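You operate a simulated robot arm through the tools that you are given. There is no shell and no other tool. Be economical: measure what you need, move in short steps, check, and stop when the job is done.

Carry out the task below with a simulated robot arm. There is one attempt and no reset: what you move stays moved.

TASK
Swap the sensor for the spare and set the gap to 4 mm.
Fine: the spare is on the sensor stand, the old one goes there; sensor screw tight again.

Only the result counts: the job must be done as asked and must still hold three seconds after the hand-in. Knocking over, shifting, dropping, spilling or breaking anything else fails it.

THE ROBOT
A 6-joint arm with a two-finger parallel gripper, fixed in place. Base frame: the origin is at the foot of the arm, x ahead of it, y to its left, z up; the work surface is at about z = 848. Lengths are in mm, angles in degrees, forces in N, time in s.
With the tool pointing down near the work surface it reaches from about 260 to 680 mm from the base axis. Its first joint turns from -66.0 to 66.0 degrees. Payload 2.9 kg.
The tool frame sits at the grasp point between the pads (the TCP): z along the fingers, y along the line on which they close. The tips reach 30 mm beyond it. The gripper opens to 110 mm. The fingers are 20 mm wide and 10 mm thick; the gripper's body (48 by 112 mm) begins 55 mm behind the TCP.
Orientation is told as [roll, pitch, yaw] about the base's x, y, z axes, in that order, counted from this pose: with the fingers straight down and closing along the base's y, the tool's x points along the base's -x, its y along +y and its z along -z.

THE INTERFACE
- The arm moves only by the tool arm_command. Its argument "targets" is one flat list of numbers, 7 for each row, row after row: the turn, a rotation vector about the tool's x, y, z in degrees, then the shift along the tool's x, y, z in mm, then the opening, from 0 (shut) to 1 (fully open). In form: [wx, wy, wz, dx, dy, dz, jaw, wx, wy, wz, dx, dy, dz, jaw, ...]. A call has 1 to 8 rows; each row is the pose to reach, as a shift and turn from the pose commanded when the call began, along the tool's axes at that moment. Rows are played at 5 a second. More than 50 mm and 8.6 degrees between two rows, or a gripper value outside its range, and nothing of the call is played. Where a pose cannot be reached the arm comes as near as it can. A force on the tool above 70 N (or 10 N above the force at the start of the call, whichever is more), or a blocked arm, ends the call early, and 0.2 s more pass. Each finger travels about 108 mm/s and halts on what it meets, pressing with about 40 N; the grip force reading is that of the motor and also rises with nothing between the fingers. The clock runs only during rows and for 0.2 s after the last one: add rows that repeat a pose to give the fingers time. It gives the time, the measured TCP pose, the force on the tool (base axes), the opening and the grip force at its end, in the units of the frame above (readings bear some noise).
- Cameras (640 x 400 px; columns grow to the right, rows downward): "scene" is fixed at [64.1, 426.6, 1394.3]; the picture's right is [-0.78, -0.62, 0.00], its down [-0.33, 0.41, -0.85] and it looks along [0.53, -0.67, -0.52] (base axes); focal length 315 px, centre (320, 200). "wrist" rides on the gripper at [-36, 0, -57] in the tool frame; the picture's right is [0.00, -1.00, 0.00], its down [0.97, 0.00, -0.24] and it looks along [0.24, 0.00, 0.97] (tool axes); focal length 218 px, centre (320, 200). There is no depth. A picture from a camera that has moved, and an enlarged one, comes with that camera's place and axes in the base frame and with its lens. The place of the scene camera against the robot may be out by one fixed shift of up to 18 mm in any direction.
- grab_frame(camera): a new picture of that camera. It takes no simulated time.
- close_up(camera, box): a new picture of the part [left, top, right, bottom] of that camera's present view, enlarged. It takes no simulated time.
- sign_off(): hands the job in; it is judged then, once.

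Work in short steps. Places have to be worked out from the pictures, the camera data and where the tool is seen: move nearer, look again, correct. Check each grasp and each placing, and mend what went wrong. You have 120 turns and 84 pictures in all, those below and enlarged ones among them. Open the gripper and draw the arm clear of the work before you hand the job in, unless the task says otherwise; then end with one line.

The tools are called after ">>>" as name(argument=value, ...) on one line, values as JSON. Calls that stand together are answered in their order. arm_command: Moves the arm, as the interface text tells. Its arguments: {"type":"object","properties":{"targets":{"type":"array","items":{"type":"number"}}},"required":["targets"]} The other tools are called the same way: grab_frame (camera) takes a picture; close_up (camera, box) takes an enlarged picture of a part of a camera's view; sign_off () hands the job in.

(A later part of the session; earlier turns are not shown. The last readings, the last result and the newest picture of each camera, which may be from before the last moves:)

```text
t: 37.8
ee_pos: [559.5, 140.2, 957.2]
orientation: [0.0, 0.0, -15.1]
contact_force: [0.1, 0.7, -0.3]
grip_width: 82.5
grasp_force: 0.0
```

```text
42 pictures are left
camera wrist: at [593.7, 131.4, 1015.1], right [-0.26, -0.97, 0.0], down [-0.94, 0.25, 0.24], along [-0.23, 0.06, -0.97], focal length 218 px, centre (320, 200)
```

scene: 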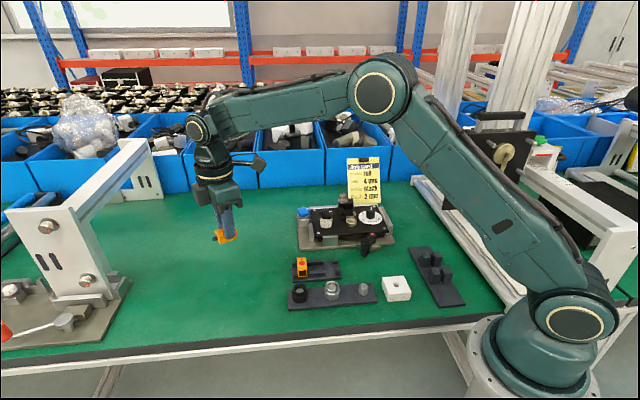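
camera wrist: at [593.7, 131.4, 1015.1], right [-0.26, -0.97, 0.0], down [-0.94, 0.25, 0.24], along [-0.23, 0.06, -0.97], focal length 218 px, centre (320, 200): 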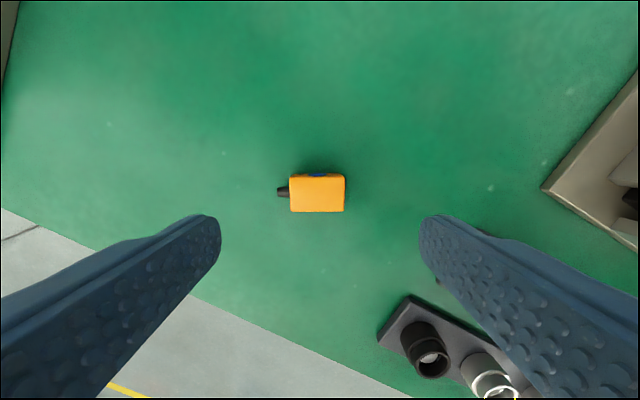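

The sensor lies with its dot facing away from the base and the nub to the left. I'll tilt 25° and descend to straddle its ends.

>>> arm_command(targets=[0, 8, 0, -5, 2.5, 0, 0.75, 0, 16, 0, -10, 5, 0, 0.75, 0, 24, 0, -15, 7.5, 10, 0.75, 0, 25, 0, -15.7, 7.5, 30, 0.75, 0, 25, 0, -15.7, 7.5, 50, 0.7, 0, 25, 0, -15.7, 7.5, 65, 0.65, 0, 25, 0, -15.7, 7.5, 65, 0.65])

>>> grab_frame(camera="wrist")

>>> close_up(camera="scene", box=[180, 190, 280, 270])

```text
t: 39.4
ee_pos: [576.3, 142.8, 892.2]
orientation: [0.1, 25.0, -15.0]
contact_force: [-0.2, 0.3, 0.7]
grip_width: 71.3
grasp_force: 0.1
out of reach, approached as far as the arm can: row 2, 3, 4
```

```text
41 pictures are left
camera wrist: at [632.0, 129.5, 928.4], right [-0.26, -0.97, 0.0], down [-0.75, 0.2, 0.63], along [-0.61, 0.16, -0.78], focal length 218 px, centre (320, 200)
```

wrist: 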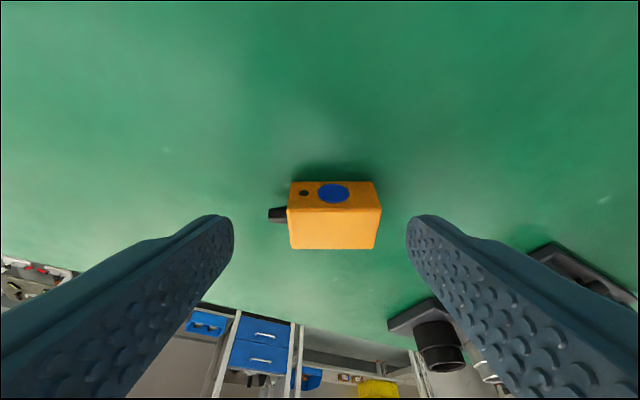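

```text
5.00 times, centred on (230, 230) of scene
camera zoom: at [64.1, 426.6, 1394.3], right [-0.78, -0.62, 0.0], down [-0.33, 0.41, -0.85], along [0.53, -0.67, -0.52], focal length 1573 px, centre (770, 50)
```

zoom: 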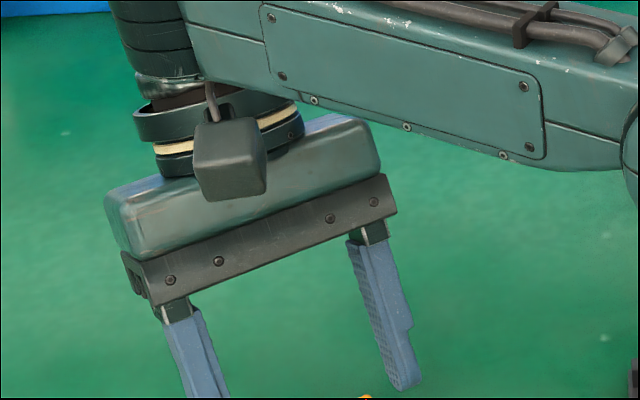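

The tilted pose is reached. The sensor's centre is about 3 mm farther out and 2 mm to the right; I'll correct, go the last 11 mm down, and close.

>>> arm_command(targets=[0, 0, 0, -3, -1, 3, 0.65, 0, 0, 0, -5.5, -1.8, 6.5, 0.62, 0, 0, 0, -7.6, -1.8, 9.15, 0.58, 0, 0, 0, -7.6, -1.8, 9.15, 0.52, 0, 0, 0, -7.6, -1.8, 9.15, 0.46, 0, 0, 0, -7.6, -1.8, 9.15, 0.4, 0, 0, 0, -7.6, -1.8, 9.15, 0.34, 0, 0, 0, -7.6, -1.8, 9.15, 0.34])

>>> close_up(camera="wrist", box=[220, 140, 420, 300])

```text
t: 41.2
ee_pos: [578.4, 141.0, 880.4]
orientation: [0.0, 25.0, -15.0]
contact_force: [-0.4, -0.3, 0.6]
grip_width: 38.7
grasp_force: 40.2
```

```text
2.50 times, centred on (320, 220) of wrist
camera zoom: at [633.6, 127.0, 917.8], right [-0.26, -0.97, 0.0], down [-0.75, 0.2, 0.63], along [-0.61, 0.16, -0.78], focal length 546 px, centre (320, 150)
```

zoom: 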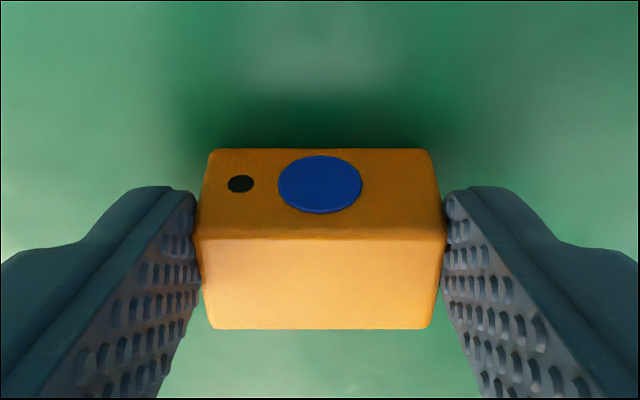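

It's gripped squarely on the body (38.7 mm). I'll lift 60 mm and swing the tool the other way.

>>> arm_command(targets=[0, 0, 0, 8, 0, -18, 0.3, 0, 0, 0, 17, 0, -36, 0.3, 0, -8, 0, 25.4, 0, -54.4, 0.3, 0, -16, 0, 25.4, 0, -54.4, 0.3, 0, -24, 0, 25.4, 0, -54.4, 0.3, 0, -32, 0, 25.4, 0, -54.4, 0.3, 0, -40, 0, 25.4, 0, -54.4, 0.3, 0, -48, 0, 25.4, 0, -54.4, 0.3])

>>> arm_command(targets=[0, -8, 0, 0, 0, 0, 0.3, 0, -16, 0, 0, 0, 0, 0.3, 0, -24, 0, 0, 0, 0, 0.3, 0, -30, 0, 0, 0, 0, 0.3, 0, -30, 0, 0, 0, 0, 0.3])

>>> close_up(camera="scene", box=[170, 150, 310, 260])

```text
t: 43.0
ee_pos: [641.6, 177.6, 1011.6]
orientation: [-3.4, -19.7, -15.1]
contact_force: [-0.4, -0.1, 0.0]
grip_width: 38.8
grasp_force: 39.5
out of reach, approached as far as the arm can: row 5, 6, 7, 8
```

```text
t: 44.2
ee_pos: [630.4, 259.9, 1111.8]
orientation: [-10.1, -44.2, -13.5]
contact_force: [0.3, -0.4, -1.0]
grip_width: 38.7
grasp_force: 40.0
out of reach, approached as far as the arm can: row 1, 2, 3, 4, 5
```

```text
3.64 times, centred on (240, 205) of scene
camera zoom: at [64.1, 426.6, 1394.3], right [-0.78, -0.62, 0.0], down [-0.33, 0.41, -0.85], along [0.53, -0.67, -0.52], focal length 1144 px, centre (611, 182)
```

zoom: 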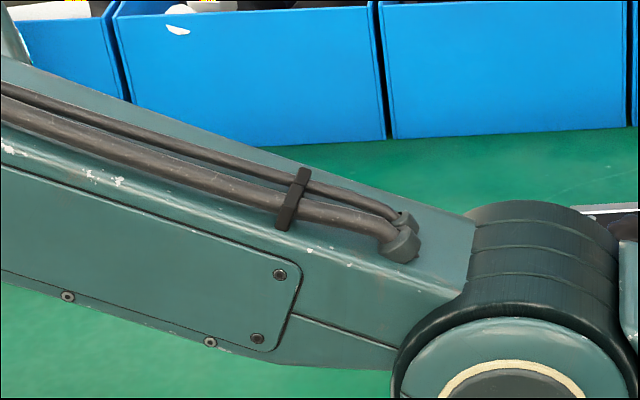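

The IK drifted because outward tilt isn't reachable there. Let me see the arm.

>>> grab_frame(camera="scene")

```text
37 pictures are left
```

scene: 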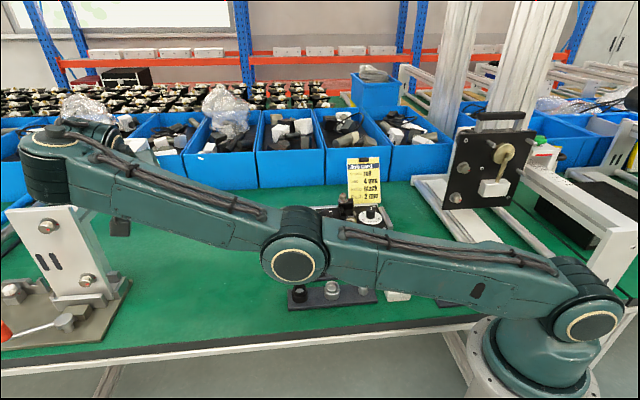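

The elbow sank quite low. I'll test what the commanded pose is with a null move before backing out.

>>> arm_command(targets=[0, 4, 0, 0, 0, 0, 0.3])

```text
t: 44.6
ee_pos: [629.5, 258.0, 1110.1]
orientation: [-9.3, -40.3, -14.5]
contact_force: [0.5, 0.9, 0.2]
grip_width: 38.5
grasp_force: 39.9
```

Commands act from the reached pose. I'll undo the tilt while retracting a little, and watch the elbow.

>>> arm_command(targets=[0, 8, 0, 0, 0, 0, 0.3, 0, 16, 0, 0, 0, 0, 0.3, 0, 24, 0, 0, 0, 0, 0.3, 0, 32, 0, 0, 0, 0, 0.3, 0, 32, 0, 0, 0, 0, 0.3])

>>> grab_frame(camera="scene")

```text
t: 45.8
ee_pos: [525.3, 267.2, 1079.7]
orientation: [-6.1, -9.2, -19.5]
contact_force: [0.0, 0.4, -1.4]
grip_width: 38.6
grasp_force: 39.7
out of reach, approached as far as the arm can: row 1, 2, 3, 4, 5
```

```text
36 pictures are left
```

scene: 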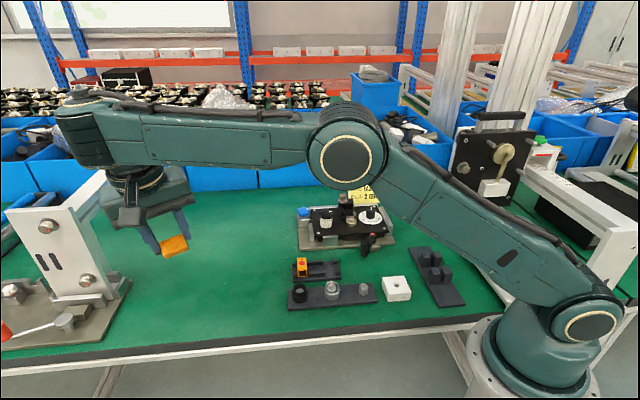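

The elbow is up again and the sensor is still held. I'll retract toward (480,150) and level the tool.

>>> arm_command(targets=[-1.5, 2.3, 0, 1, -30, 0, 0.3, -3, 4.6, 0, 2, -62, 0, 0.3, -4.6, 7, 0, 3, -94, 0, 0.3, -6.1, 9.2, 0, 3.3, -125, 0, 0.3, -6.1, 9.2, 0, 3.3, -125, 0, 0.3])

```text
t: 47.0
ee_pos: [476.0, 151.0, 1096.8]
orientation: [-1.2, 0.5, -20.1]
contact_force: [-0.4, 0.0, -0.5]
grip_width: 38.5
grasp_force: 40.4
```

Now I yaw toward −123° so that the needed tilt points back toward the base, where the wrist has range.

>>> arm_command(targets=[0, 0, 8, 0, 0, 0, 0.3, 0, 0, 16, 0, 0, 0, 0.3, 0, 0, 24, 0, 0, 0, 0.3, 0, 0, 32, 0, 0, 0, 0.3, 0, 0, 40, 0, 0, 0, 0.3, 0, 0, 48, 0, 0, 0, 0.3, 0, 0, 56, 0, 0, 0, 0.3, 0, 0, 64, 0, 0, 0, 0.3])

>>> arm_command(targets=[0, 0, 8, 0, 0, 0, 0.3, 0, 0, 16, 0, 0, 0, 0.3, 0, 0, 24, 0, 0, 0, 0.3, 0, 0, 32, 0, 0, 0, 0.3, 0, 0, 39, 0, 0, 0, 0.3, 0, 0, 39, 0, 0, 0, 0.3])

```text
t: 48.8
ee_pos: [478.4, 152.9, 1095.7]
orientation: [-1.1, -0.7, -84.1]
contact_force: [-0.6, -0.2, -1.2]
grip_width: 38.9
grasp_force: 39.8
```

```text
t: 50.2
ee_pos: [479.2, 152.7, 1095.4]
orientation: [-0.4, -1.2, -123.2]
contact_force: [0.2, -0.2, -1.2]
grip_width: 39.2
grasp_force: 39.4
```

Yaw −123° is reachable. Next I tilt 24°.

>>> arm_command(targets=[0, -8, 0, 0, 0, 0, 0.3, 0, -16, 0, 0, 0, 0, 0.3, 0, -24, 0, 0, 0, 0, 0.3, 0, -32, 0, 0, 0, 0, 0.3, 0, -40, 0, 0, 0, 0, 0.3, 0, -40, 0, 0, 0, 0, 0.3])

>>> grab_frame(camera="scene")

```text
t: 51.6
ee_pos: [390.4, 90.8, 999.6]
orientation: [-0.3, -41.1, -122.9]
contact_force: [0.5, -0.1, -0.7]
grip_width: 38.7
grasp_force: 39.4
out of reach, approached as far as the arm can: row 2, 3, 4, 5, 6
```

```text
35 pictures are left
```

scene: 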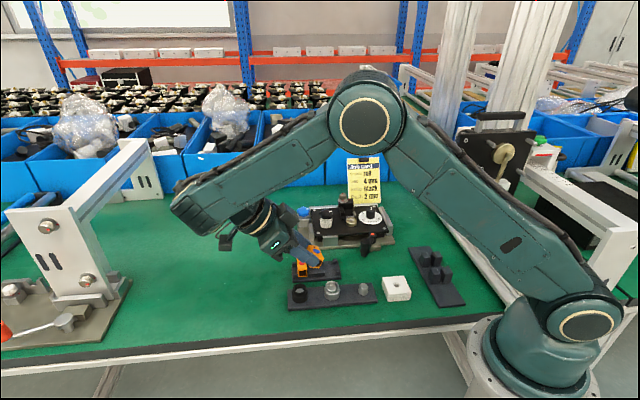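

The tilt was reached, though the arm pulled in over the stand at z≈1000. I'll move out to clear table near (470,176) keeping the tilt.

>>> arm_command(targets=[0, 0, 0, 25, 5, -15, 0.3, 0, 0, 0, 50, 10, -30, 0.3, 0, 0, 0, 75, 15, -45, 0.3, 0, 0, 0, 99.6, 20.5, -60, 0.3, 0, 0, 0, 99.6, 20.5, -60, 0.3])

>>> close_up(camera="scene", box=[180, 180, 320, 290])

>>> grab_frame(camera="wrist")

```text
t: 52.8
ee_pos: [406.6, 134.3, 947.5]
orientation: [-0.3, -41.2, -122.8]
contact_force: [-0.7, 0.2, -0.5]
grip_width: 38.6
grasp_force: 39.9
out of reach, approached as far as the arm can: row 1, 2, 3, 4, 5
```

```text
3.64 times, centred on (250, 235) of scene
camera zoom: at [64.1, 426.6, 1394.3], right [-0.78, -0.62, 0.0], down [-0.33, 0.41, -0.85], along [0.53, -0.67, -0.52], focal length 1144 px, centre (574, 73)
```

zoom: 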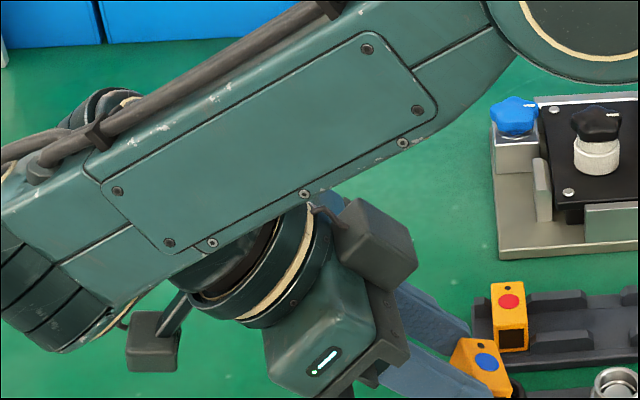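

```text
33 pictures are left
camera wrist: at [412.5, 143.9, 1014.6], right [-0.84, 0.55, 0.0], down [0.48, 0.75, -0.46], along [-0.25, -0.38, -0.89], focal length 218 px, centre (320, 200)
```

wrist: 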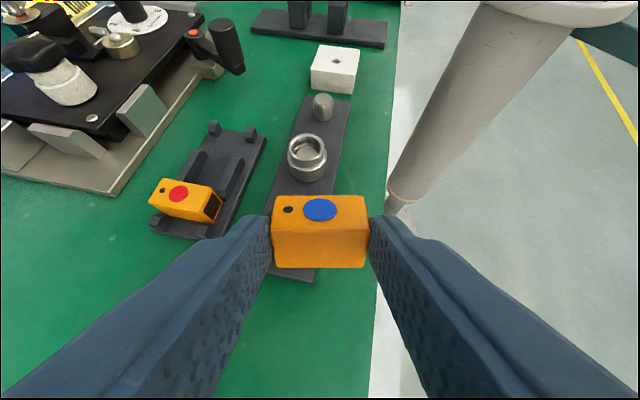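

The dot is now nearly up. I need to move to the green area near (448,142); going lower should relax the wrist limit, so I'll move out and down together.

>>> arm_command(targets=[0, 0, 0, 15.7, 7.6, -0.4, 0.3, 0, 0, 0, 31.4, 15.2, -0.8, 0.3, 0, 0, 0, 47, 22.9, -1.2, 0.3, 0, 0, 0, 62.8, 30.5, -1.6, 0.3, 0, 0, 0, 62.8, 30.5, -1.6, 0.3])

```text
t: 54.0
ee_pos: [429.7, 141.9, 898.9]
orientation: [-0.3, -41.1, -122.9]
contact_force: [-0.9, 0.0, 0.1]
grip_width: 38.8
grasp_force: 40.2
out of reach, approached as far as the arm can: row 1, 2, 3, 4, 5
```

>>> grab_frame(camera="wrist")

>>> close_up(camera="scene", box=[200, 220, 340, 330])

```text
32 pictures are left
camera wrist: at [435.9, 151.3, 965.5], right [-0.84, 0.55, 0.0], down [0.48, 0.75, -0.46], along [-0.25, -0.38, -0.89], focal length 218 px, centre (320, 200)
```

wrist: 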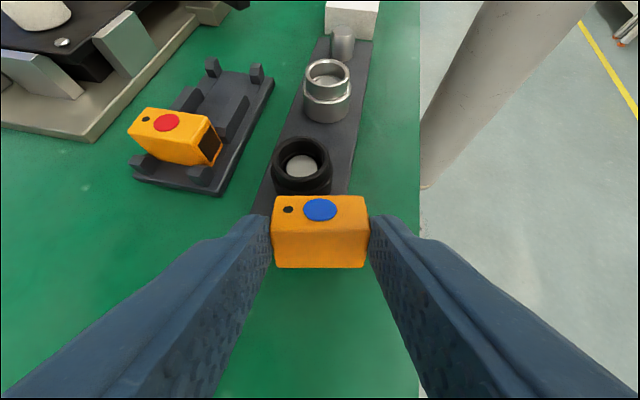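

```text
3.64 times, centred on (270, 275) of scene
camera zoom: at [64.1, 426.6, 1394.3], right [-0.78, -0.62, 0.0], down [-0.33, 0.41, -0.85], along [0.53, -0.67, -0.52], focal length 1144 px, centre (502, -73)
```

zoom: 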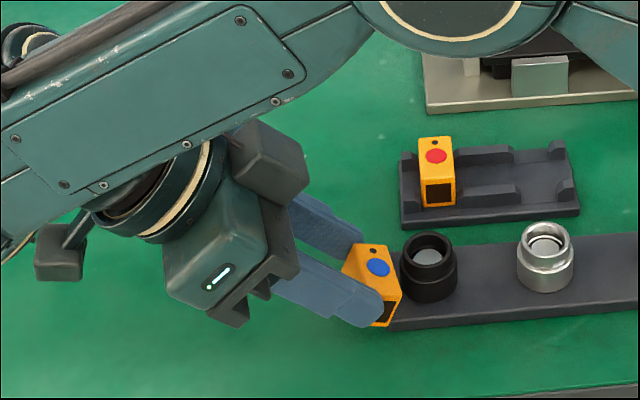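

It's too close to the rack end. I'll back off upward and outward while yawing toward −95°, which eases the wrist limit.

>>> arm_command(targets=[0, 0, 0, 4, 1, -10, 0.3, -4.6, 0, -5.3, 7, 2, -18, 0.3, -9.2, 0, -10.5, 10, 2.5, -25, 0.3, -13.8, 0, -15.8, 14.2, 3.2, -32, 0.3, -18.4, 0, -21.1, 14.2, 3.2, -32, 0.3, -18.4, 0, -21.1, 14.2, 3.2, -32, 0.3])

```text
t: 55.4
ee_pos: [450.0, 167.7, 912.9]
orientation: [-0.4, -41.1, -94.8]
contact_force: [0.4, -0.3, 0.2]
grip_width: 38.4
grasp_force: 39.7
out of reach, approached as far as the arm can: row 1, 2
```

Reachable now. Next I shift 20 mm out and descend most of the way.

>>> arm_command(targets=[0, 0, 0, 5, 10, 3, 0.3, 0, 0, 0, 10, 19.5, 6, 0.3, 0, 0, 0, 19.5, 19.5, 12.2, 0.3, 0, 0, 0, 19.5, 19.5, 12.2, 0.3])

>>> close_up(camera="scene", box=[170, 200, 310, 310])

```text
t: 56.4
ee_pos: [471.0, 171.1, 890.6]
orientation: [-0.3, -41.2, -94.9]
contact_force: [-0.7, -1.0, -1.1]
grip_width: 38.6
grasp_force: 40.0
```

```text
3.64 times, centred on (240, 255) of scene
camera zoom: at [64.1, 426.6, 1394.3], right [-0.78, -0.62, 0.0], down [-0.33, 0.41, -0.85], along [0.53, -0.67, -0.52], focal length 1144 px, centre (611, 0)
```

zoom: 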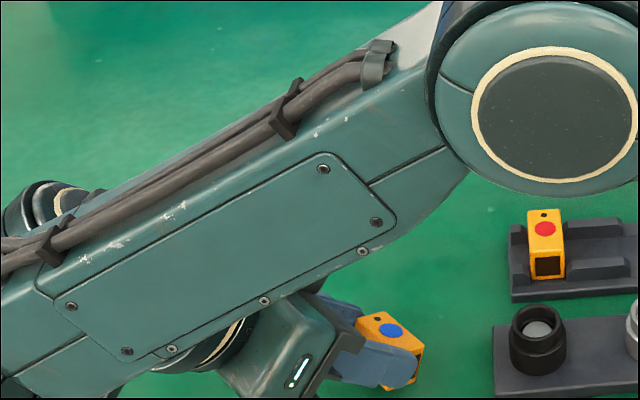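

Clear of everything. I'll descend in small steps until contact.

>>> arm_command(targets=[0, 0, 0, 1.3, 0, 1.5, 0.3, 0, 0, 0, 2.6, 0, 3, 0.3, 0, 0, 0, 3.9, 0, 4.5, 0.3, 0, 0, 0, 3.9, 0, 4.5, 0.3])

>>> arm_command(targets=[0, 0, 0, 0.65, 0, 0.75, 0.3, 0, 0, 0, 1.3, 0, 1.5, 0.3, 0, 0, 0, 1.3, 0, 1.5, 0.3])

>>> arm_command(targets=[0, 0, 0, 0.65, 0, 0.75, 0.3, 0, 0, 0, 1.3, 0, 1.5, 0.3, 0, 0, 0, 1.3, 0, 1.5, 0.3])

```text
t: 57.4
ee_pos: [470.6, 172.4, 883.2]
orientation: [-0.5, -41.1, -94.8]
contact_force: [-0.5, -0.3, -0.6]
grip_width: 38.7
grasp_force: 39.9
```

```text
t: 58.2
ee_pos: [471.8, 173.0, 883.1]
orientation: [-0.4, -41.1, -95.0]
contact_force: [-1.3, 0.9, 11.5]
grip_width: 38.6
grasp_force: 39.9
```

```text
t: 59.0
ee_pos: [470.2, 173.2, 882.7]
orientation: [0.0, -41.0, -95.2]
contact_force: [-1.1, 0.6, 35.3]
grip_width: 38.6
grasp_force: 39.8
```

Contact at 35 N. I ease off 1.5 mm and release; it should settle upright from about 24°.

>>> arm_command(targets=[0, 0, 0, -1, 0, -1.2, 0.3, 0, 0, 0, -1, 0, -1.2, 0.4, 0, 0, 0, -1, 0, -1.2, 0.5, 0, 0, 0, -1, 0, -1.2, 0.65, 0, 0, 0, -1, 0, -1.2, 0.75, 0, 0, 0, -1, 0, -1.2, 0.75])

>>> close_up(camera="wrist", box=[220, 130, 420, 290])

```text
t: 60.4
ee_pos: [470.1, 172.3, 882.4]
orientation: [-0.4, -41.0, -94.7]
contact_force: [-0.1, 0.7, -0.1]
grip_width: 82.5
grasp_force: 0.0
```

```text
2.50 times, centred on (320, 210) of wrist
camera zoom: at [471.6, 183.2, 949.7], right [-1.0, 0.09, 0.01], down [0.08, 0.89, -0.46], along [-0.05, -0.45, -0.89], focal length 546 px, centre (320, 175)
```

zoom: 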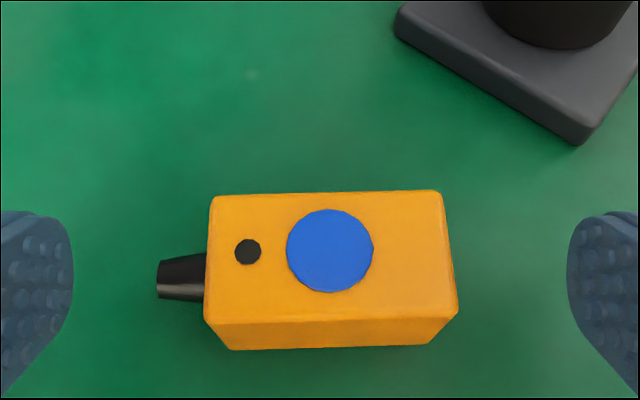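

The sensor is upright. I'll rise and rotate the tool back to vertical.

>>> arm_command(targets=[0, 0, 0, -13, 0, -15, 0.8, 0, 5, 0, -20, 0, -23, 0.8, 0, 13, 0, -26, 0, -30, 0.8, 0, 21, 0, -33, 0, -38, 0.8, 0, 29, 0, -39, 0, -45, 0.8, 0, 37, 0, -46, 0, -53, 0.8, 0, 41, 0, -52, 0, -60, 0.8, 0, 41, 0, -52, 0, -60, 0.8])

```text
t: 62.2
ee_pos: [471.2, 171.2, 960.9]
orientation: [-0.3, 0.0, -95.1]
contact_force: [-0.1, 0.0, 0.0]
grip_width: 88.1
grasp_force: 0.1
```

Next I view the stand from above with the same yaw as the fixture.

>>> arm_command(targets=[0, 0, -7.2, -26, -3.4, -10, 0.8, 0, 0, -14.4, -52, -6.8, -20, 0.8, 0, 0, -21.6, -78, -10, -30, 0.8, 0, 0, -28.8, -104, -13.4, -40, 0.8, 0, 0, -36, -130, -16.8, -40, 0.8, 0, 0, -43.2, -156, -20, -40, 0.8, 0, 0, -50, -180, -23.4, -40, 0.8, 0, 0, -50, -180, -23.4, -40, 0.8])

>>> close_up(camera="wrist", box=[230, 110, 410, 290])

```text
t: 64.0
ee_pos: [431.8, -4.5, 1001.0]
orientation: [-0.2, 0.2, -44.9]
contact_force: [0.1, -0.1, 0.0]
grip_width: 87.9
grasp_force: 0.0
```

```text
2.22 times, centred on (320, 200) of wrist
camera zoom: at [457.8, -29.6, 1058.5], right [-0.71, -0.71, 0.0], down [-0.68, 0.69, 0.24], along [-0.17, 0.17, -0.97], focal length 485 px, centre (320, 200)
```

zoom: 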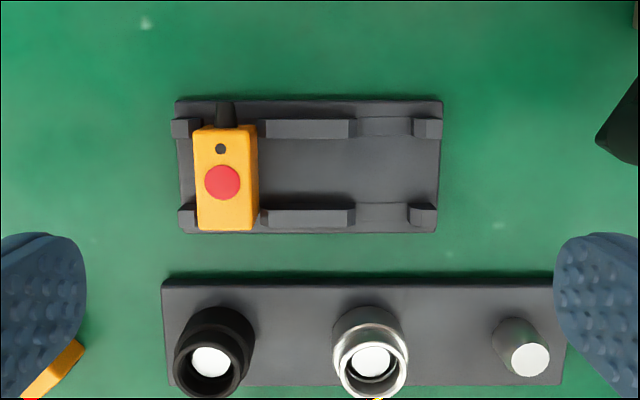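

Both pockets are clear: the spare is at about (457,20) and the free pocket at about (414,−23). Now I go pick up the old sensor near (467,157) at yaw −5°.

>>> arm_command(targets=[0, 0, -6, 15, 23, 0, 0.75, 0, 0, -12, 30, 46, 0, 0.7, 0, 0, -18, 45, 70, 0, 0.65, 0, 0, -24, 60, 93, 10, 0.6, 0, 0, -30, 75, 116, 20, 0.55, 0, 0, -36, 89.4, 139.6, 40, 0.5, 0, 0, -40, 89.4, 139.6, 60, 0.5, 0, 0, -40, 89.4, 139.6, 60, 0.5])

>>> grab_frame(camera="wrist")

```text
t: 65.8
ee_pos: [468.6, 156.6, 942.5]
orientation: [-0.1, 0.2, -5.0]
contact_force: [-1.0, -0.5, 0.0]
grip_width: 55.0
grasp_force: 0.1
```

```text
27 pictures are left
camera wrist: at [504.6, 154.5, 999.4], right [-0.09, -1.0, 0.0], down [-0.97, 0.09, 0.25], along [-0.24, 0.02, -0.97], focal length 218 px, centre (320, 200)
```

wrist: 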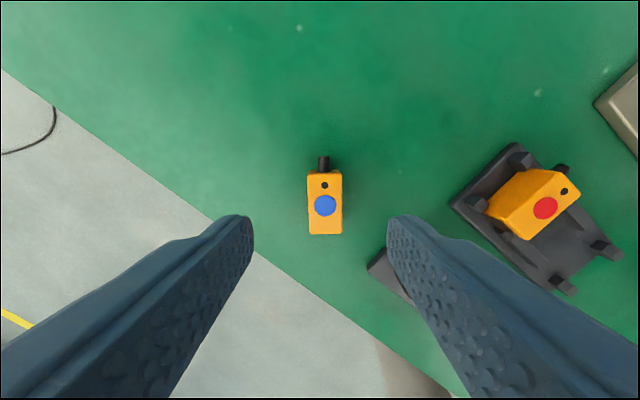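

Aligned to within 3 mm. I'll correct, descend and grip the old sensor on its sides.

>>> arm_command(targets=[0, 0, 0, -2.9, -3, 20, 0.5, 0, 0, 0, -2.9, -3, 40, 0.45, 0, 0, 0, -2.9, -3, 53, 0.4, 0, 0, 0, -2.9, -3, 53, 0.3, 0, 0, 0, -2.9, -3, 53, 0.2, 0, 0, 0, -2.9, -3, 53, 0.1, 0, 0, 0, -2.9, -3, 53, 0.1])

>>> grab_frame(camera="wrist")

```text
t: 67.4
ee_pos: [469.8, 154.1, 889.4]
orientation: [0.0, 0.3, -5.1]
contact_force: [-0.1, 0.7, 0.0]
grip_width: 20.5
grasp_force: 39.9
```

```text
26 pictures are left
camera wrist: at [505.8, 151.7, 946.6], right [-0.09, -1.0, 0.0], down [-0.97, 0.09, 0.25], along [-0.24, 0.02, -0.97], focal length 218 px, centre (320, 200)
```

wrist: 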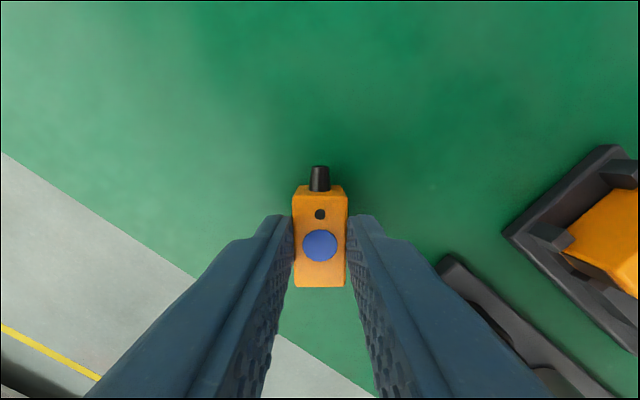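

Gripped at 20.5 mm. I'll lift and carry it to above the free pocket.

>>> arm_command(targets=[0, 0, 0, 0, 0, -35, 0.1, 0, 0, 6, 5, -20, -65, 0.1, 0, 0, 13, 12, -52, -65, 0.1, 0, 0, 20, 20, -84, -65, 0.1, 0, 0, 27, 28, -116, -65, 0.1, 0, 0, 34, 35, -148, -65, 0.1, 0, 0, 40, 42.5, -180, -65, 0.1, 0, 0, 40, 42.5, -180, -65, 0.1])

>>> close_up(camera="wrist", box=[210, 110, 430, 310])

>>> close_up(camera="scene", box=[280, 220, 380, 300])

```text
t: 69.2
ee_pos: [410.1, -21.6, 954.6]
orientation: [-0.4, 0.2, -45.2]
contact_force: [-0.4, 0.4, -0.3]
grip_width: 20.6
grasp_force: 40.2
```

```text
2.00 times, centred on (320, 210) of wrist
camera zoom: at [436.6, -47.0, 1011.0], right [-0.71, -0.7, 0.0], down [-0.68, 0.69, 0.24], along [-0.17, 0.17, -0.97], focal length 436 px, centre (320, 180)
```

zoom: 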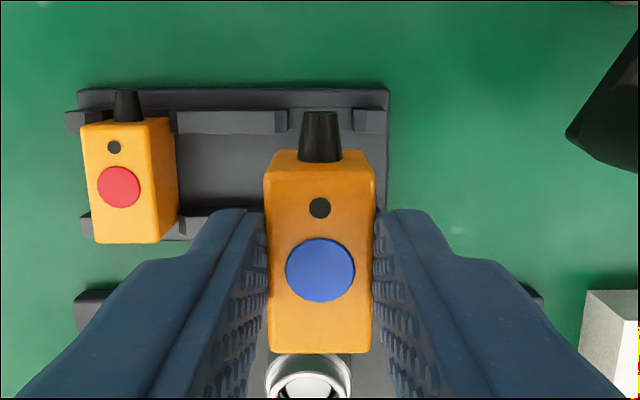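

```text
5.00 times, centred on (330, 260) of scene
camera zoom: at [64.1, 426.6, 1394.3], right [-0.78, -0.62, 0.0], down [-0.33, 0.41, -0.85], along [0.53, -0.67, -0.52], focal length 1573 px, centre (270, -100)
```

zoom: 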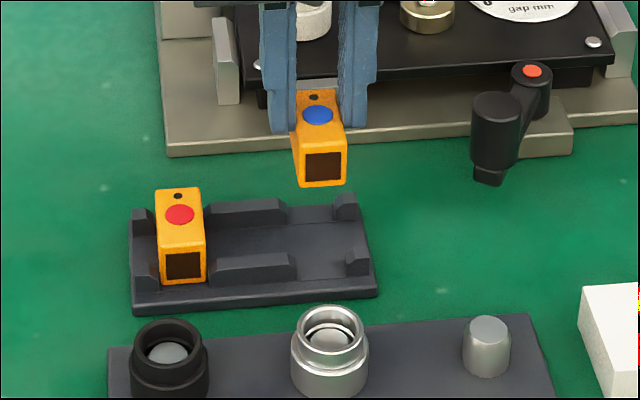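

Alignment over the free pocket is good. I'll descend toward it with a 1 mm rearward correction.

>>> arm_command(targets=[0, 0, 0, -1, 0, 20, 0.1, 0, 0, 0, -1, 0, 36, 0.1, 0, 0, 0, -1, 0, 46, 0.1, 0, 0, 0, -1, 0, 51, 0.1, 0, 0, 0, -1, 0, 51, 0.1])

>>> close_up(camera="scene", box=[290, 240, 350, 290])

```text
t: 70.4
ee_pos: [411.0, -22.5, 901.6]
orientation: [-0.3, 0.1, -45.1]
contact_force: [-2.8, -2.5, -0.3]
grip_width: 20.6
grasp_force: 40.1
```

```text
8.00 times, centred on (320, 265) of scene
camera zoom: at [64.0, 426.5, 1394.4], right [-0.78, -0.62, 0.0], down [-0.33, 0.41, -0.85], along [0.53, -0.67, -0.52], focal length 2517 px, centre (320, -320)
```

zoom: 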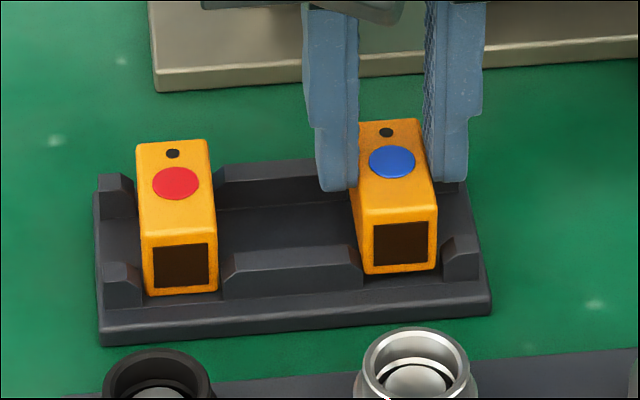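

It's nearly seated. I'll nudge 0.8 mm right and go down the last few mm.

>>> arm_command(targets=[0, 0, 0, 0, -0.8, 1, 0.1, 0, 0, 0, 0, -0.8, 2.5, 0.1, 0, 0, 0, 0, -0.8, 4, 0.1, 0, 0, 0, 0, -0.8, 4, 0.1])

```text
t: 71.4
ee_pos: [410.7, -21.4, 899.4]
orientation: [-0.2, 0.2, -45.0]
contact_force: [-0.3, -1.0, 1.1]
grip_width: 20.7
grasp_force: 40.2
```

>>> arm_command(targets=[0, 0, 0, 0, 0, 1.5, 0.1, 0, 0, 0, 0, 0, 3, 0.1, 0, 0, 0, 0, 0, 3, 0.1])

```text
t: 72.2
ee_pos: [411.7, -22.4, 895.9]
orientation: [-0.1, 0.1, -45.0]
contact_force: [-12.6, 2.4, 35.4]
grip_width: 20.8
grasp_force: 40.0
```

Seated (35 N). I'll ease off, open and rise.

>>> arm_command(targets=[0, 0, 0, 0, 0, -1.5, 0.1, 0, 0, 0, 0, 0, -1.5, 0.25, 0, 0, 0, 0, 0, -1.5, 0.33, 0, 0, 0, 0, 0, -1.5, 0.33, 0, 0, 0, 0, 0, -25, 0.33, 0, 0, 0, 0, 0, -60, 0.4, 0, 0, 0, 0, 0, -60, 0.4])

>>> close_up(camera="wrist", box=[190, 110, 410, 310])

>>> close_up(camera="scene", box=[290, 240, 350, 290])

```text
t: 73.8
ee_pos: [411.6, -22.1, 954.6]
orientation: [-0.4, 0.2, -45.1]
contact_force: [-0.5, 0.6, 1.6]
grip_width: 44.2
grasp_force: 0.0
```

```text
2.00 times, centred on (300, 210) of wrist
camera zoom: at [437.4, -47.6, 1013.2], right [-0.71, -0.71, 0.0], down [-0.68, 0.69, 0.24], along [-0.17, 0.17, -0.97], focal length 436 px, centre (360, 180)
```

zoom: 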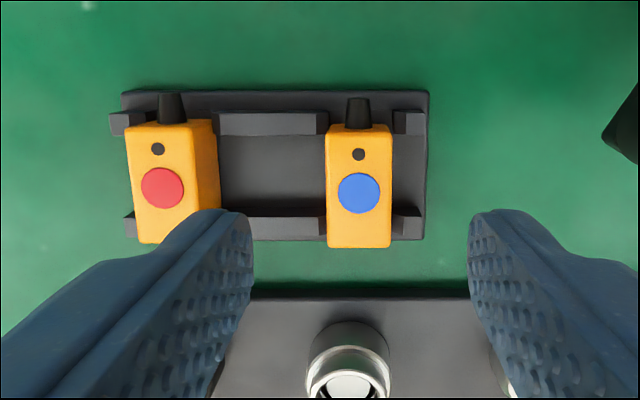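

```text
8.00 times, centred on (320, 265) of scene
camera zoom: at [64.1, 426.6, 1394.3], right [-0.78, -0.62, 0.0], down [-0.33, 0.41, -0.85], along [0.53, -0.67, -0.52], focal length 2517 px, centre (320, -320)
```

zoom: 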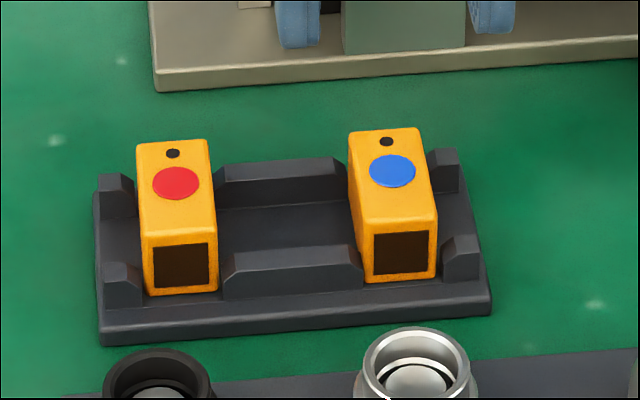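

The old sensor is seated well. Before picking the spare I'll inspect the empty mount, since the nub must fit its rear block.

>>> close_up(camera="scene", box=[335, 192, 375, 222])

```text
13.33 times, centred on (355, 207) of scene
camera zoom: at [64.1, 426.6, 1394.3], right [-0.78, -0.62, 0.0], down [-0.33, 0.41, -0.85], along [0.53, -0.67, -0.52], focal length 4196 px, centre (-147, 107)
```

zoom: 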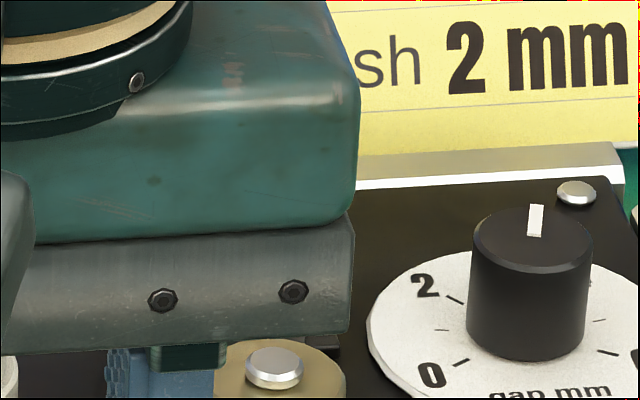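

The view is blocked from here. I'll go above the spare and check.

>>> arm_command(targets=[0, 0, 0, 0, 31, 0, 0.4, 0, 0, 0, -0.5, 62, 0, 0.35, 0, 0, 0, -0.5, 62, 20, 0.33, 0, 0, 0, -0.5, 62, 20, 0.33])

>>> grab_frame(camera="wrist")

>>> close_up(camera="scene", box=[335, 192, 375, 222])

```text
t: 74.8
ee_pos: [454.9, 20.5, 937.1]
orientation: [-0.3, 0.2, -45.1]
contact_force: [0.0, 0.4, -0.1]
grip_width: 36.4
grasp_force: 0.0
```

```text
19 pictures are left
camera wrist: at [481.7, -4.0, 993.9], right [-0.71, -0.71, 0.0], down [-0.68, 0.69, 0.24], along [-0.17, 0.17, -0.97], focal length 218 px, centre (320, 200)
```

wrist: 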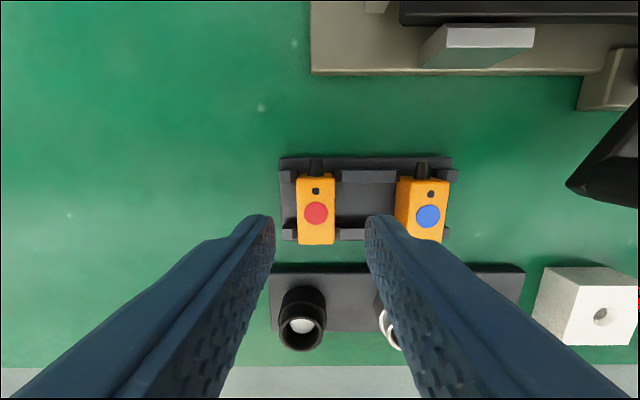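

```text
13.33 times, centred on (355, 207) of scene
camera zoom: at [64.1, 426.6, 1394.3], right [-0.78, -0.62, 0.0], down [-0.33, 0.41, -0.85], along [0.53, -0.67, -0.52], focal length 4196 px, centre (-147, 107)
```

zoom: 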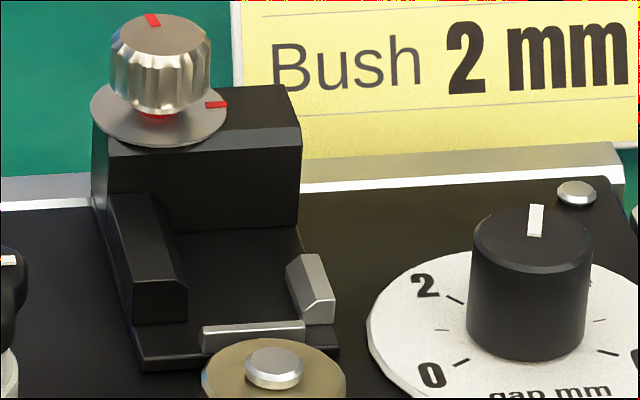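

The mount is open from above: a left wall, a right clip, a rear block and a low front lip. The spare is 2 mm to the left of centre; I'll correct and grip it with the tips about 14 mm above its bottom.

>>> arm_command(targets=[0, 0, 0, 0, 2.2, 15, 0.33, 0, 0, 0, 0, 2.2, 30, 0.33, 0, 0, 0, 0, 2.2, 37, 0.33, 0, 0, 0, 0, 2.2, 37, 0.25, 0, 0, 0, 0, 2.2, 37, 0.17, 0, 0, 0, 0, 2.2, 37, 0.1, 0, 0, 0, 0, 2.2, 37, 0.1])

```text
t: 76.4
ee_pos: [457.8, 21.5, 898.7]
orientation: [-0.3, 0.2, -45.1]
contact_force: [-0.3, -0.5, -0.3]
grip_width: 20.8
grasp_force: 39.6
```

Gripped (20.8 mm). I'll lift high and carry it to above the mount.

>>> arm_command(targets=[0, 0, 0, 0, 0, -43, 0.1, 0, 0, 0, 0, 0, -86, 0.1, 0, 0, 0, -35, -29, -86, 0.1, 0, 0, 0, -70, -58, -86, 0.1, 0, 0, 0, -105, -86, -86, 0.1, 0, 0, 0, -141, -115, -86, 0.1, 0, 0, 0, -176, -144, -86, 0.1, 0, 0, 0, -176, -144, -86, 0.1])

>>> close_up(camera="wrist", box=[220, 100, 420, 300])

>>> close_up(camera="scene", box=[320, 170, 390, 230])

```text
t: 78.2
ee_pos: [481.3, -204.4, 985.6]
orientation: [-0.2, 0.2, -45.1]
contact_force: [0.1, 0.1, -0.6]
grip_width: 20.6
grasp_force: 40.0
```

```text
2.00 times, centred on (320, 200) of wrist
camera zoom: at [507.1, -228.7, 1043.4], right [-0.71, -0.71, 0.0], down [-0.68, 0.69, 0.24], along [-0.18, 0.17, -0.97], focal length 436 px, centre (320, 200)
```

zoom: 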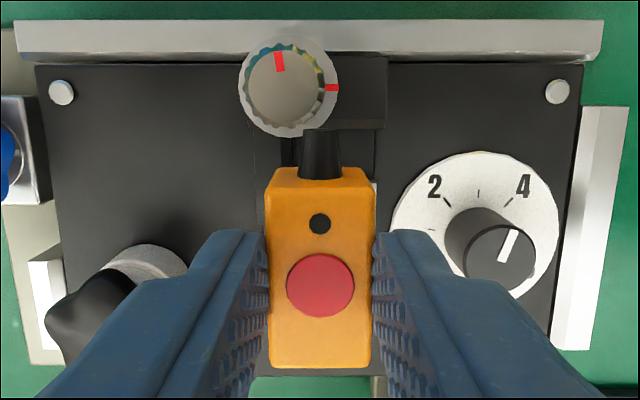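

```text
6.67 times, centred on (355, 200) of scene
camera zoom: at [64.1, 426.6, 1394.3], right [-0.78, -0.62, 0.0], down [-0.33, 0.41, -0.85], along [0.53, -0.67, -0.52], focal length 2098 px, centre (87, 200)
```

zoom: 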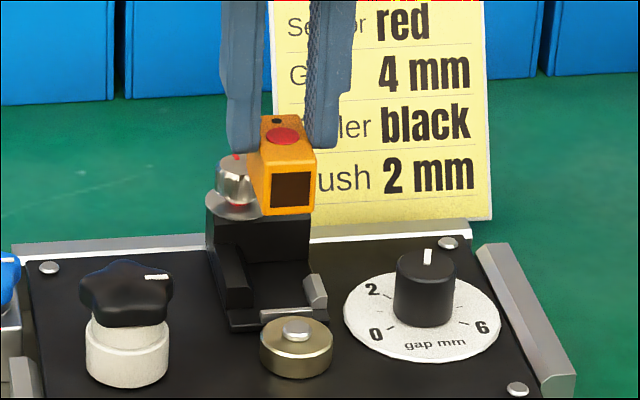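

Comparing with the original seating, the seat is about 1.5 mm right and 0.5 mm rearward of my present line. I'll descend to just above the bracket walls and check.

>>> arm_command(targets=[0, 0, 0, -0.5, -1.5, 12, 0.1, 0, 0, 0, -0.5, -1.5, 24, 0.1, 0, 0, 0, -0.5, -1.5, 34, 0.1, 0, 0, 0, -0.5, -1.5, 34, 0.1])

>>> close_up(camera="scene", box=[335, 192, 375, 222])

```text
t: 79.2
ee_pos: [478.7, -204.0, 949.8]
orientation: [-0.3, 0.2, -45.1]
contact_force: [-0.7, 0.0, -0.6]
grip_width: 20.8
grasp_force: 39.8
```

```text
13.33 times, centred on (355, 207) of scene
camera zoom: at [64.1, 426.6, 1394.3], right [-0.78, -0.62, 0.0], down [-0.33, 0.41, -0.85], along [0.53, -0.67, -0.52], focal length 4196 px, centre (-147, 107)
```

zoom: 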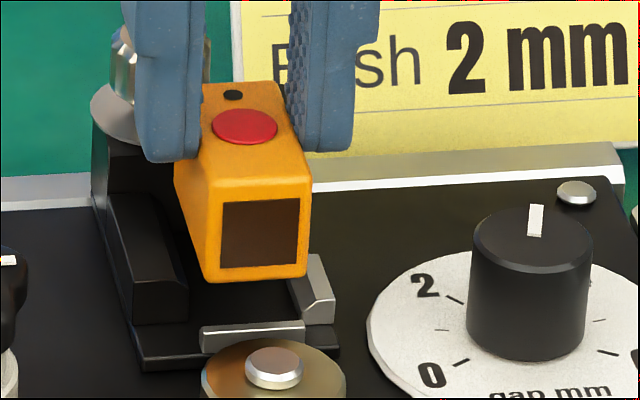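

Lateral alignment with the front lip looks right. I'll descend gently into the seat.

>>> arm_command(targets=[0, 0, 0, 0, 0, 4, 0.1, 0, 0, 0, 0, 0, 8, 0.1, 0, 0, 0, 0, 0, 11, 0.1, 0, 0, 0, 0, 0, 11, 0.1])

>>> arm_command(targets=[0, 0, 0, 0, 0, 1.5, 0.1, 0, 0, 0, 0, 0, 3, 0.1, 0, 0, 0, 0, 0, 3, 0.1])

>>> close_up(camera="scene", box=[335, 192, 375, 222])

```text
t: 80.2
ee_pos: [477.5, -204.9, 939.4]
orientation: [-0.3, 0.2, -45.0]
contact_force: [0.0, -0.6, -1.0]
grip_width: 20.4
grasp_force: 40.1
```

```text
t: 81.0
ee_pos: [479.0, -206.5, 938.2]
orientation: [-0.2, 0.0, -45.0]
contact_force: [-2.5, -0.1, 18.6]
grip_width: 20.9
grasp_force: 39.5
```

```text
13.33 times, centred on (355, 207) of scene
camera zoom: at [63.7, 426.7, 1394.3], right [-0.78, -0.62, 0.0], down [-0.33, 0.41, -0.85], along [0.53, -0.67, -0.52], focal length 4196 px, centre (-147, 107)
```

zoom: 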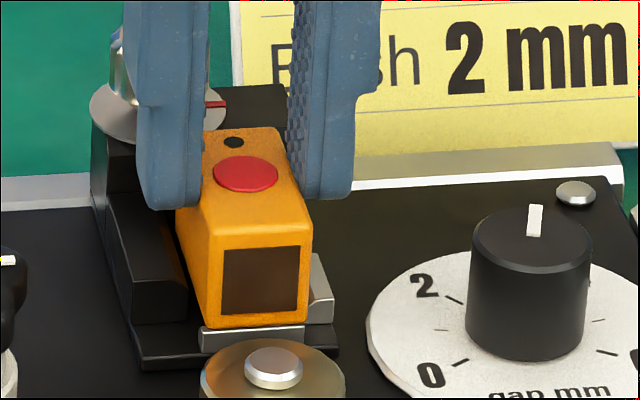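

It contacts at bottom z≈893.5, but compared with the original the front face is fully visible and looks 1–2 mm high, so it's probably resting on the front lip. I'll raise 1 mm, shift 1.5 mm rearward, and press down again.

>>> arm_command(targets=[0, 0, 0, 0, 0, -2.5, 0.1, 0, 0, 0, -1.5, 0, -2.5, 0.1, 0, 0, 0, -1.5, 0, -1, 0.1, 0, 0, 0, -1.5, 0, 0.5, 0.1, 0, 0, 0, -1.5, 0, 0.5, 0.1])

```text
t: 82.2
ee_pos: [479.2, -207.3, 937.5]
orientation: [-0.2, 0.0, -45.0]
contact_force: [-2.4, 9.2, 28.7]
grip_width: 20.8
grasp_force: 40.4
```

>>> close_up(camera="scene", box=[340, 200, 364, 218])

>>> close_up(camera="wrist", box=[270, 150, 370, 300])

```text
16.00 times, centred on (352, 209) of scene
camera zoom: at [63.6, 427.0, 1394.2], right [-0.78, -0.62, 0.0], down [-0.33, 0.41, -0.85], along [0.53, -0.67, -0.52], focal length 5035 px, centre (-192, 56)
```

zoom: 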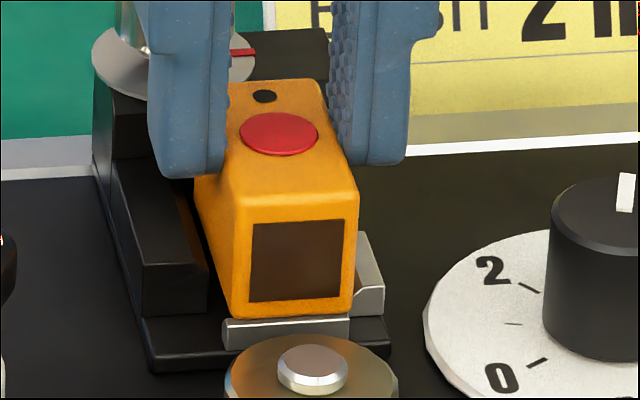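

```text
2.67 times, centred on (320, 225) of wrist
camera zoom: at [505.7, -231.4, 995.5], right [-0.71, -0.71, 0.0], down [-0.69, 0.69, 0.24], along [-0.17, 0.17, -0.97], focal length 582 px, centre (320, 133)
```

zoom: 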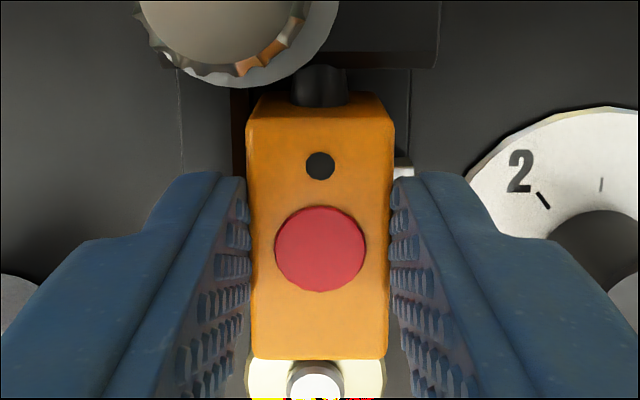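

Relative to the clip and lip, the sensor now sits as the original did (bottom level matches the clip base). I'll release and check that it stays level.

>>> arm_command(targets=[0, 0, 0, 0, 0, -1.5, 0.1, 0, 0, 0, 0, 0, -1.5, 0.22, 0, 0, 0, 0, 0, -1.5, 0.28, 0, 0, 0, 0, 0, -1.5, 0.28, 0, 0, 0, 0, 0, -20, 0.28, 0, 0, 0, 0, 0, -50, 0.35, 0, 0, 0, 0, 0, -50, 0.35])

>>> close_up(camera="scene", box=[335, 192, 375, 222])

>>> close_up(camera="wrist", box=[240, 110, 440, 290])

```text
t: 83.8
ee_pos: [480.5, -205.7, 987.3]
orientation: [-0.3, 0.2, -45.1]
contact_force: [0.0, -0.1, 0.3]
grip_width: 38.4
grasp_force: 0.1
```

```text
13.33 times, centred on (355, 207) of scene
camera zoom: at [64.1, 426.6, 1394.3], right [-0.78, -0.62, 0.0], down [-0.33, 0.41, -0.85], along [0.53, -0.67, -0.52], focal length 4196 px, centre (-147, 107)
```

zoom: 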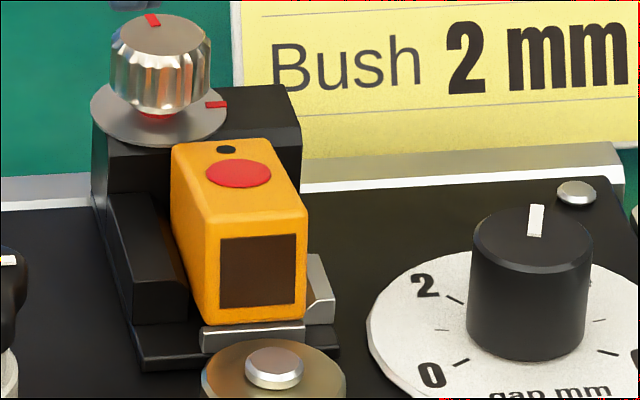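

```text
2.22 times, centred on (340, 200) of wrist
camera zoom: at [506.3, -230.5, 1044.3], right [-0.71, -0.71, 0.0], down [-0.68, 0.69, 0.24], along [-0.17, 0.17, -0.97], focal length 485 px, centre (276, 200)
```

zoom: 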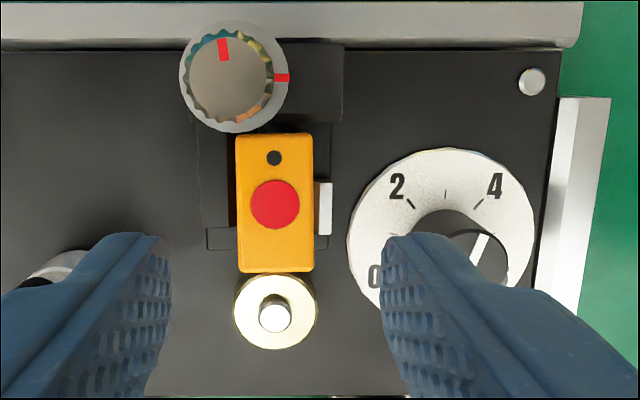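

It sits level, but I'm unsure whether it's behind the front lip or on it. I'll take the same framing as my first picture for a direct comparison.

>>> close_up(camera="scene", box=[290, 190, 410, 260])

```text
5.33 times, centred on (350, 225) of scene
camera zoom: at [64.1, 426.6, 1394.3], right [-0.78, -0.62, 0.0], down [-0.33, 0.41, -0.85], along [0.53, -0.67, -0.52], focal length 1678 px, centre (160, 67)
```

zoom: 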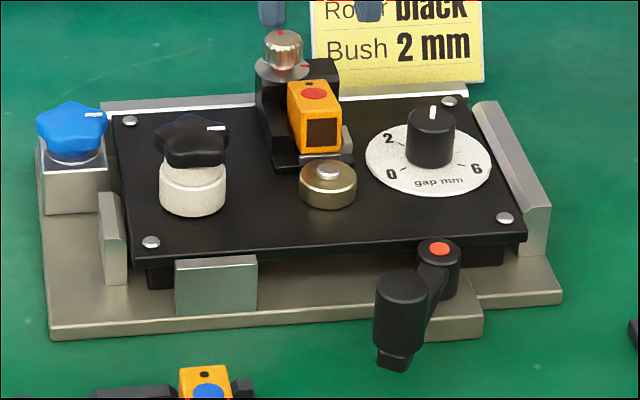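

The spare appears about 1.5–2 mm higher than the original was. I'll close the fingers and press gently on its top, to measure the height and help it seat.

>>> arm_command(targets=[0, 0, 0, -2.5, 0, 0, 0.2, 0, 0, 0, -2.5, 0, 0, 0, 0, 0, 0, -2.5, 0, 18, 0, 0, 0, 0, -2.5, 0, 34, 0, 0, 0, 0, -2.5, 0, 36, 0, 0, 0, 0, -2.5, 0, 38, 0, 0, 0, 0, -2.5, 0, 39, 0, 0, 0, 0, -2.5, 0, 39, 0])

```text
t: 85.6
ee_pos: [480.7, -208.5, 947.4]
orientation: [-0.3, 0.2, -45.1]
contact_force: [0.5, 0.2, 0.0]
grip_width: 0.0
grasp_force: 37.5
```

>>> arm_command(targets=[0, 0, 0, 0, 0, 1, 0, 0, 0, 0, 0, 0, 2, 0, 0, 0, 0, 0, 0, 3, 0, 0, 0, 0, 0, 0, 3, 0])

```text
t: 86.6
ee_pos: [482.3, -208.2, 944.0]
orientation: [-0.3, 0.3, -45.2]
contact_force: [-0.1, 0.2, 1.1]
grip_width: 0.1
grasp_force: 37.6
```

>>> arm_command(targets=[0, 0, 0, 0, 0, 1, 0, 0, 0, 0, 0, 0, 2, 0, 0, 0, 0, 0, 0, 3, 0, 0, 0, 0, 0, 0, 3, 0])

```text
t: 87.6
ee_pos: [481.3, -208.5, 942.8]
orientation: [-0.2, -0.1, -45.1]
contact_force: [-2.1, 3.7, 18.0]
grip_width: 0.1
grasp_force: 38.3
```

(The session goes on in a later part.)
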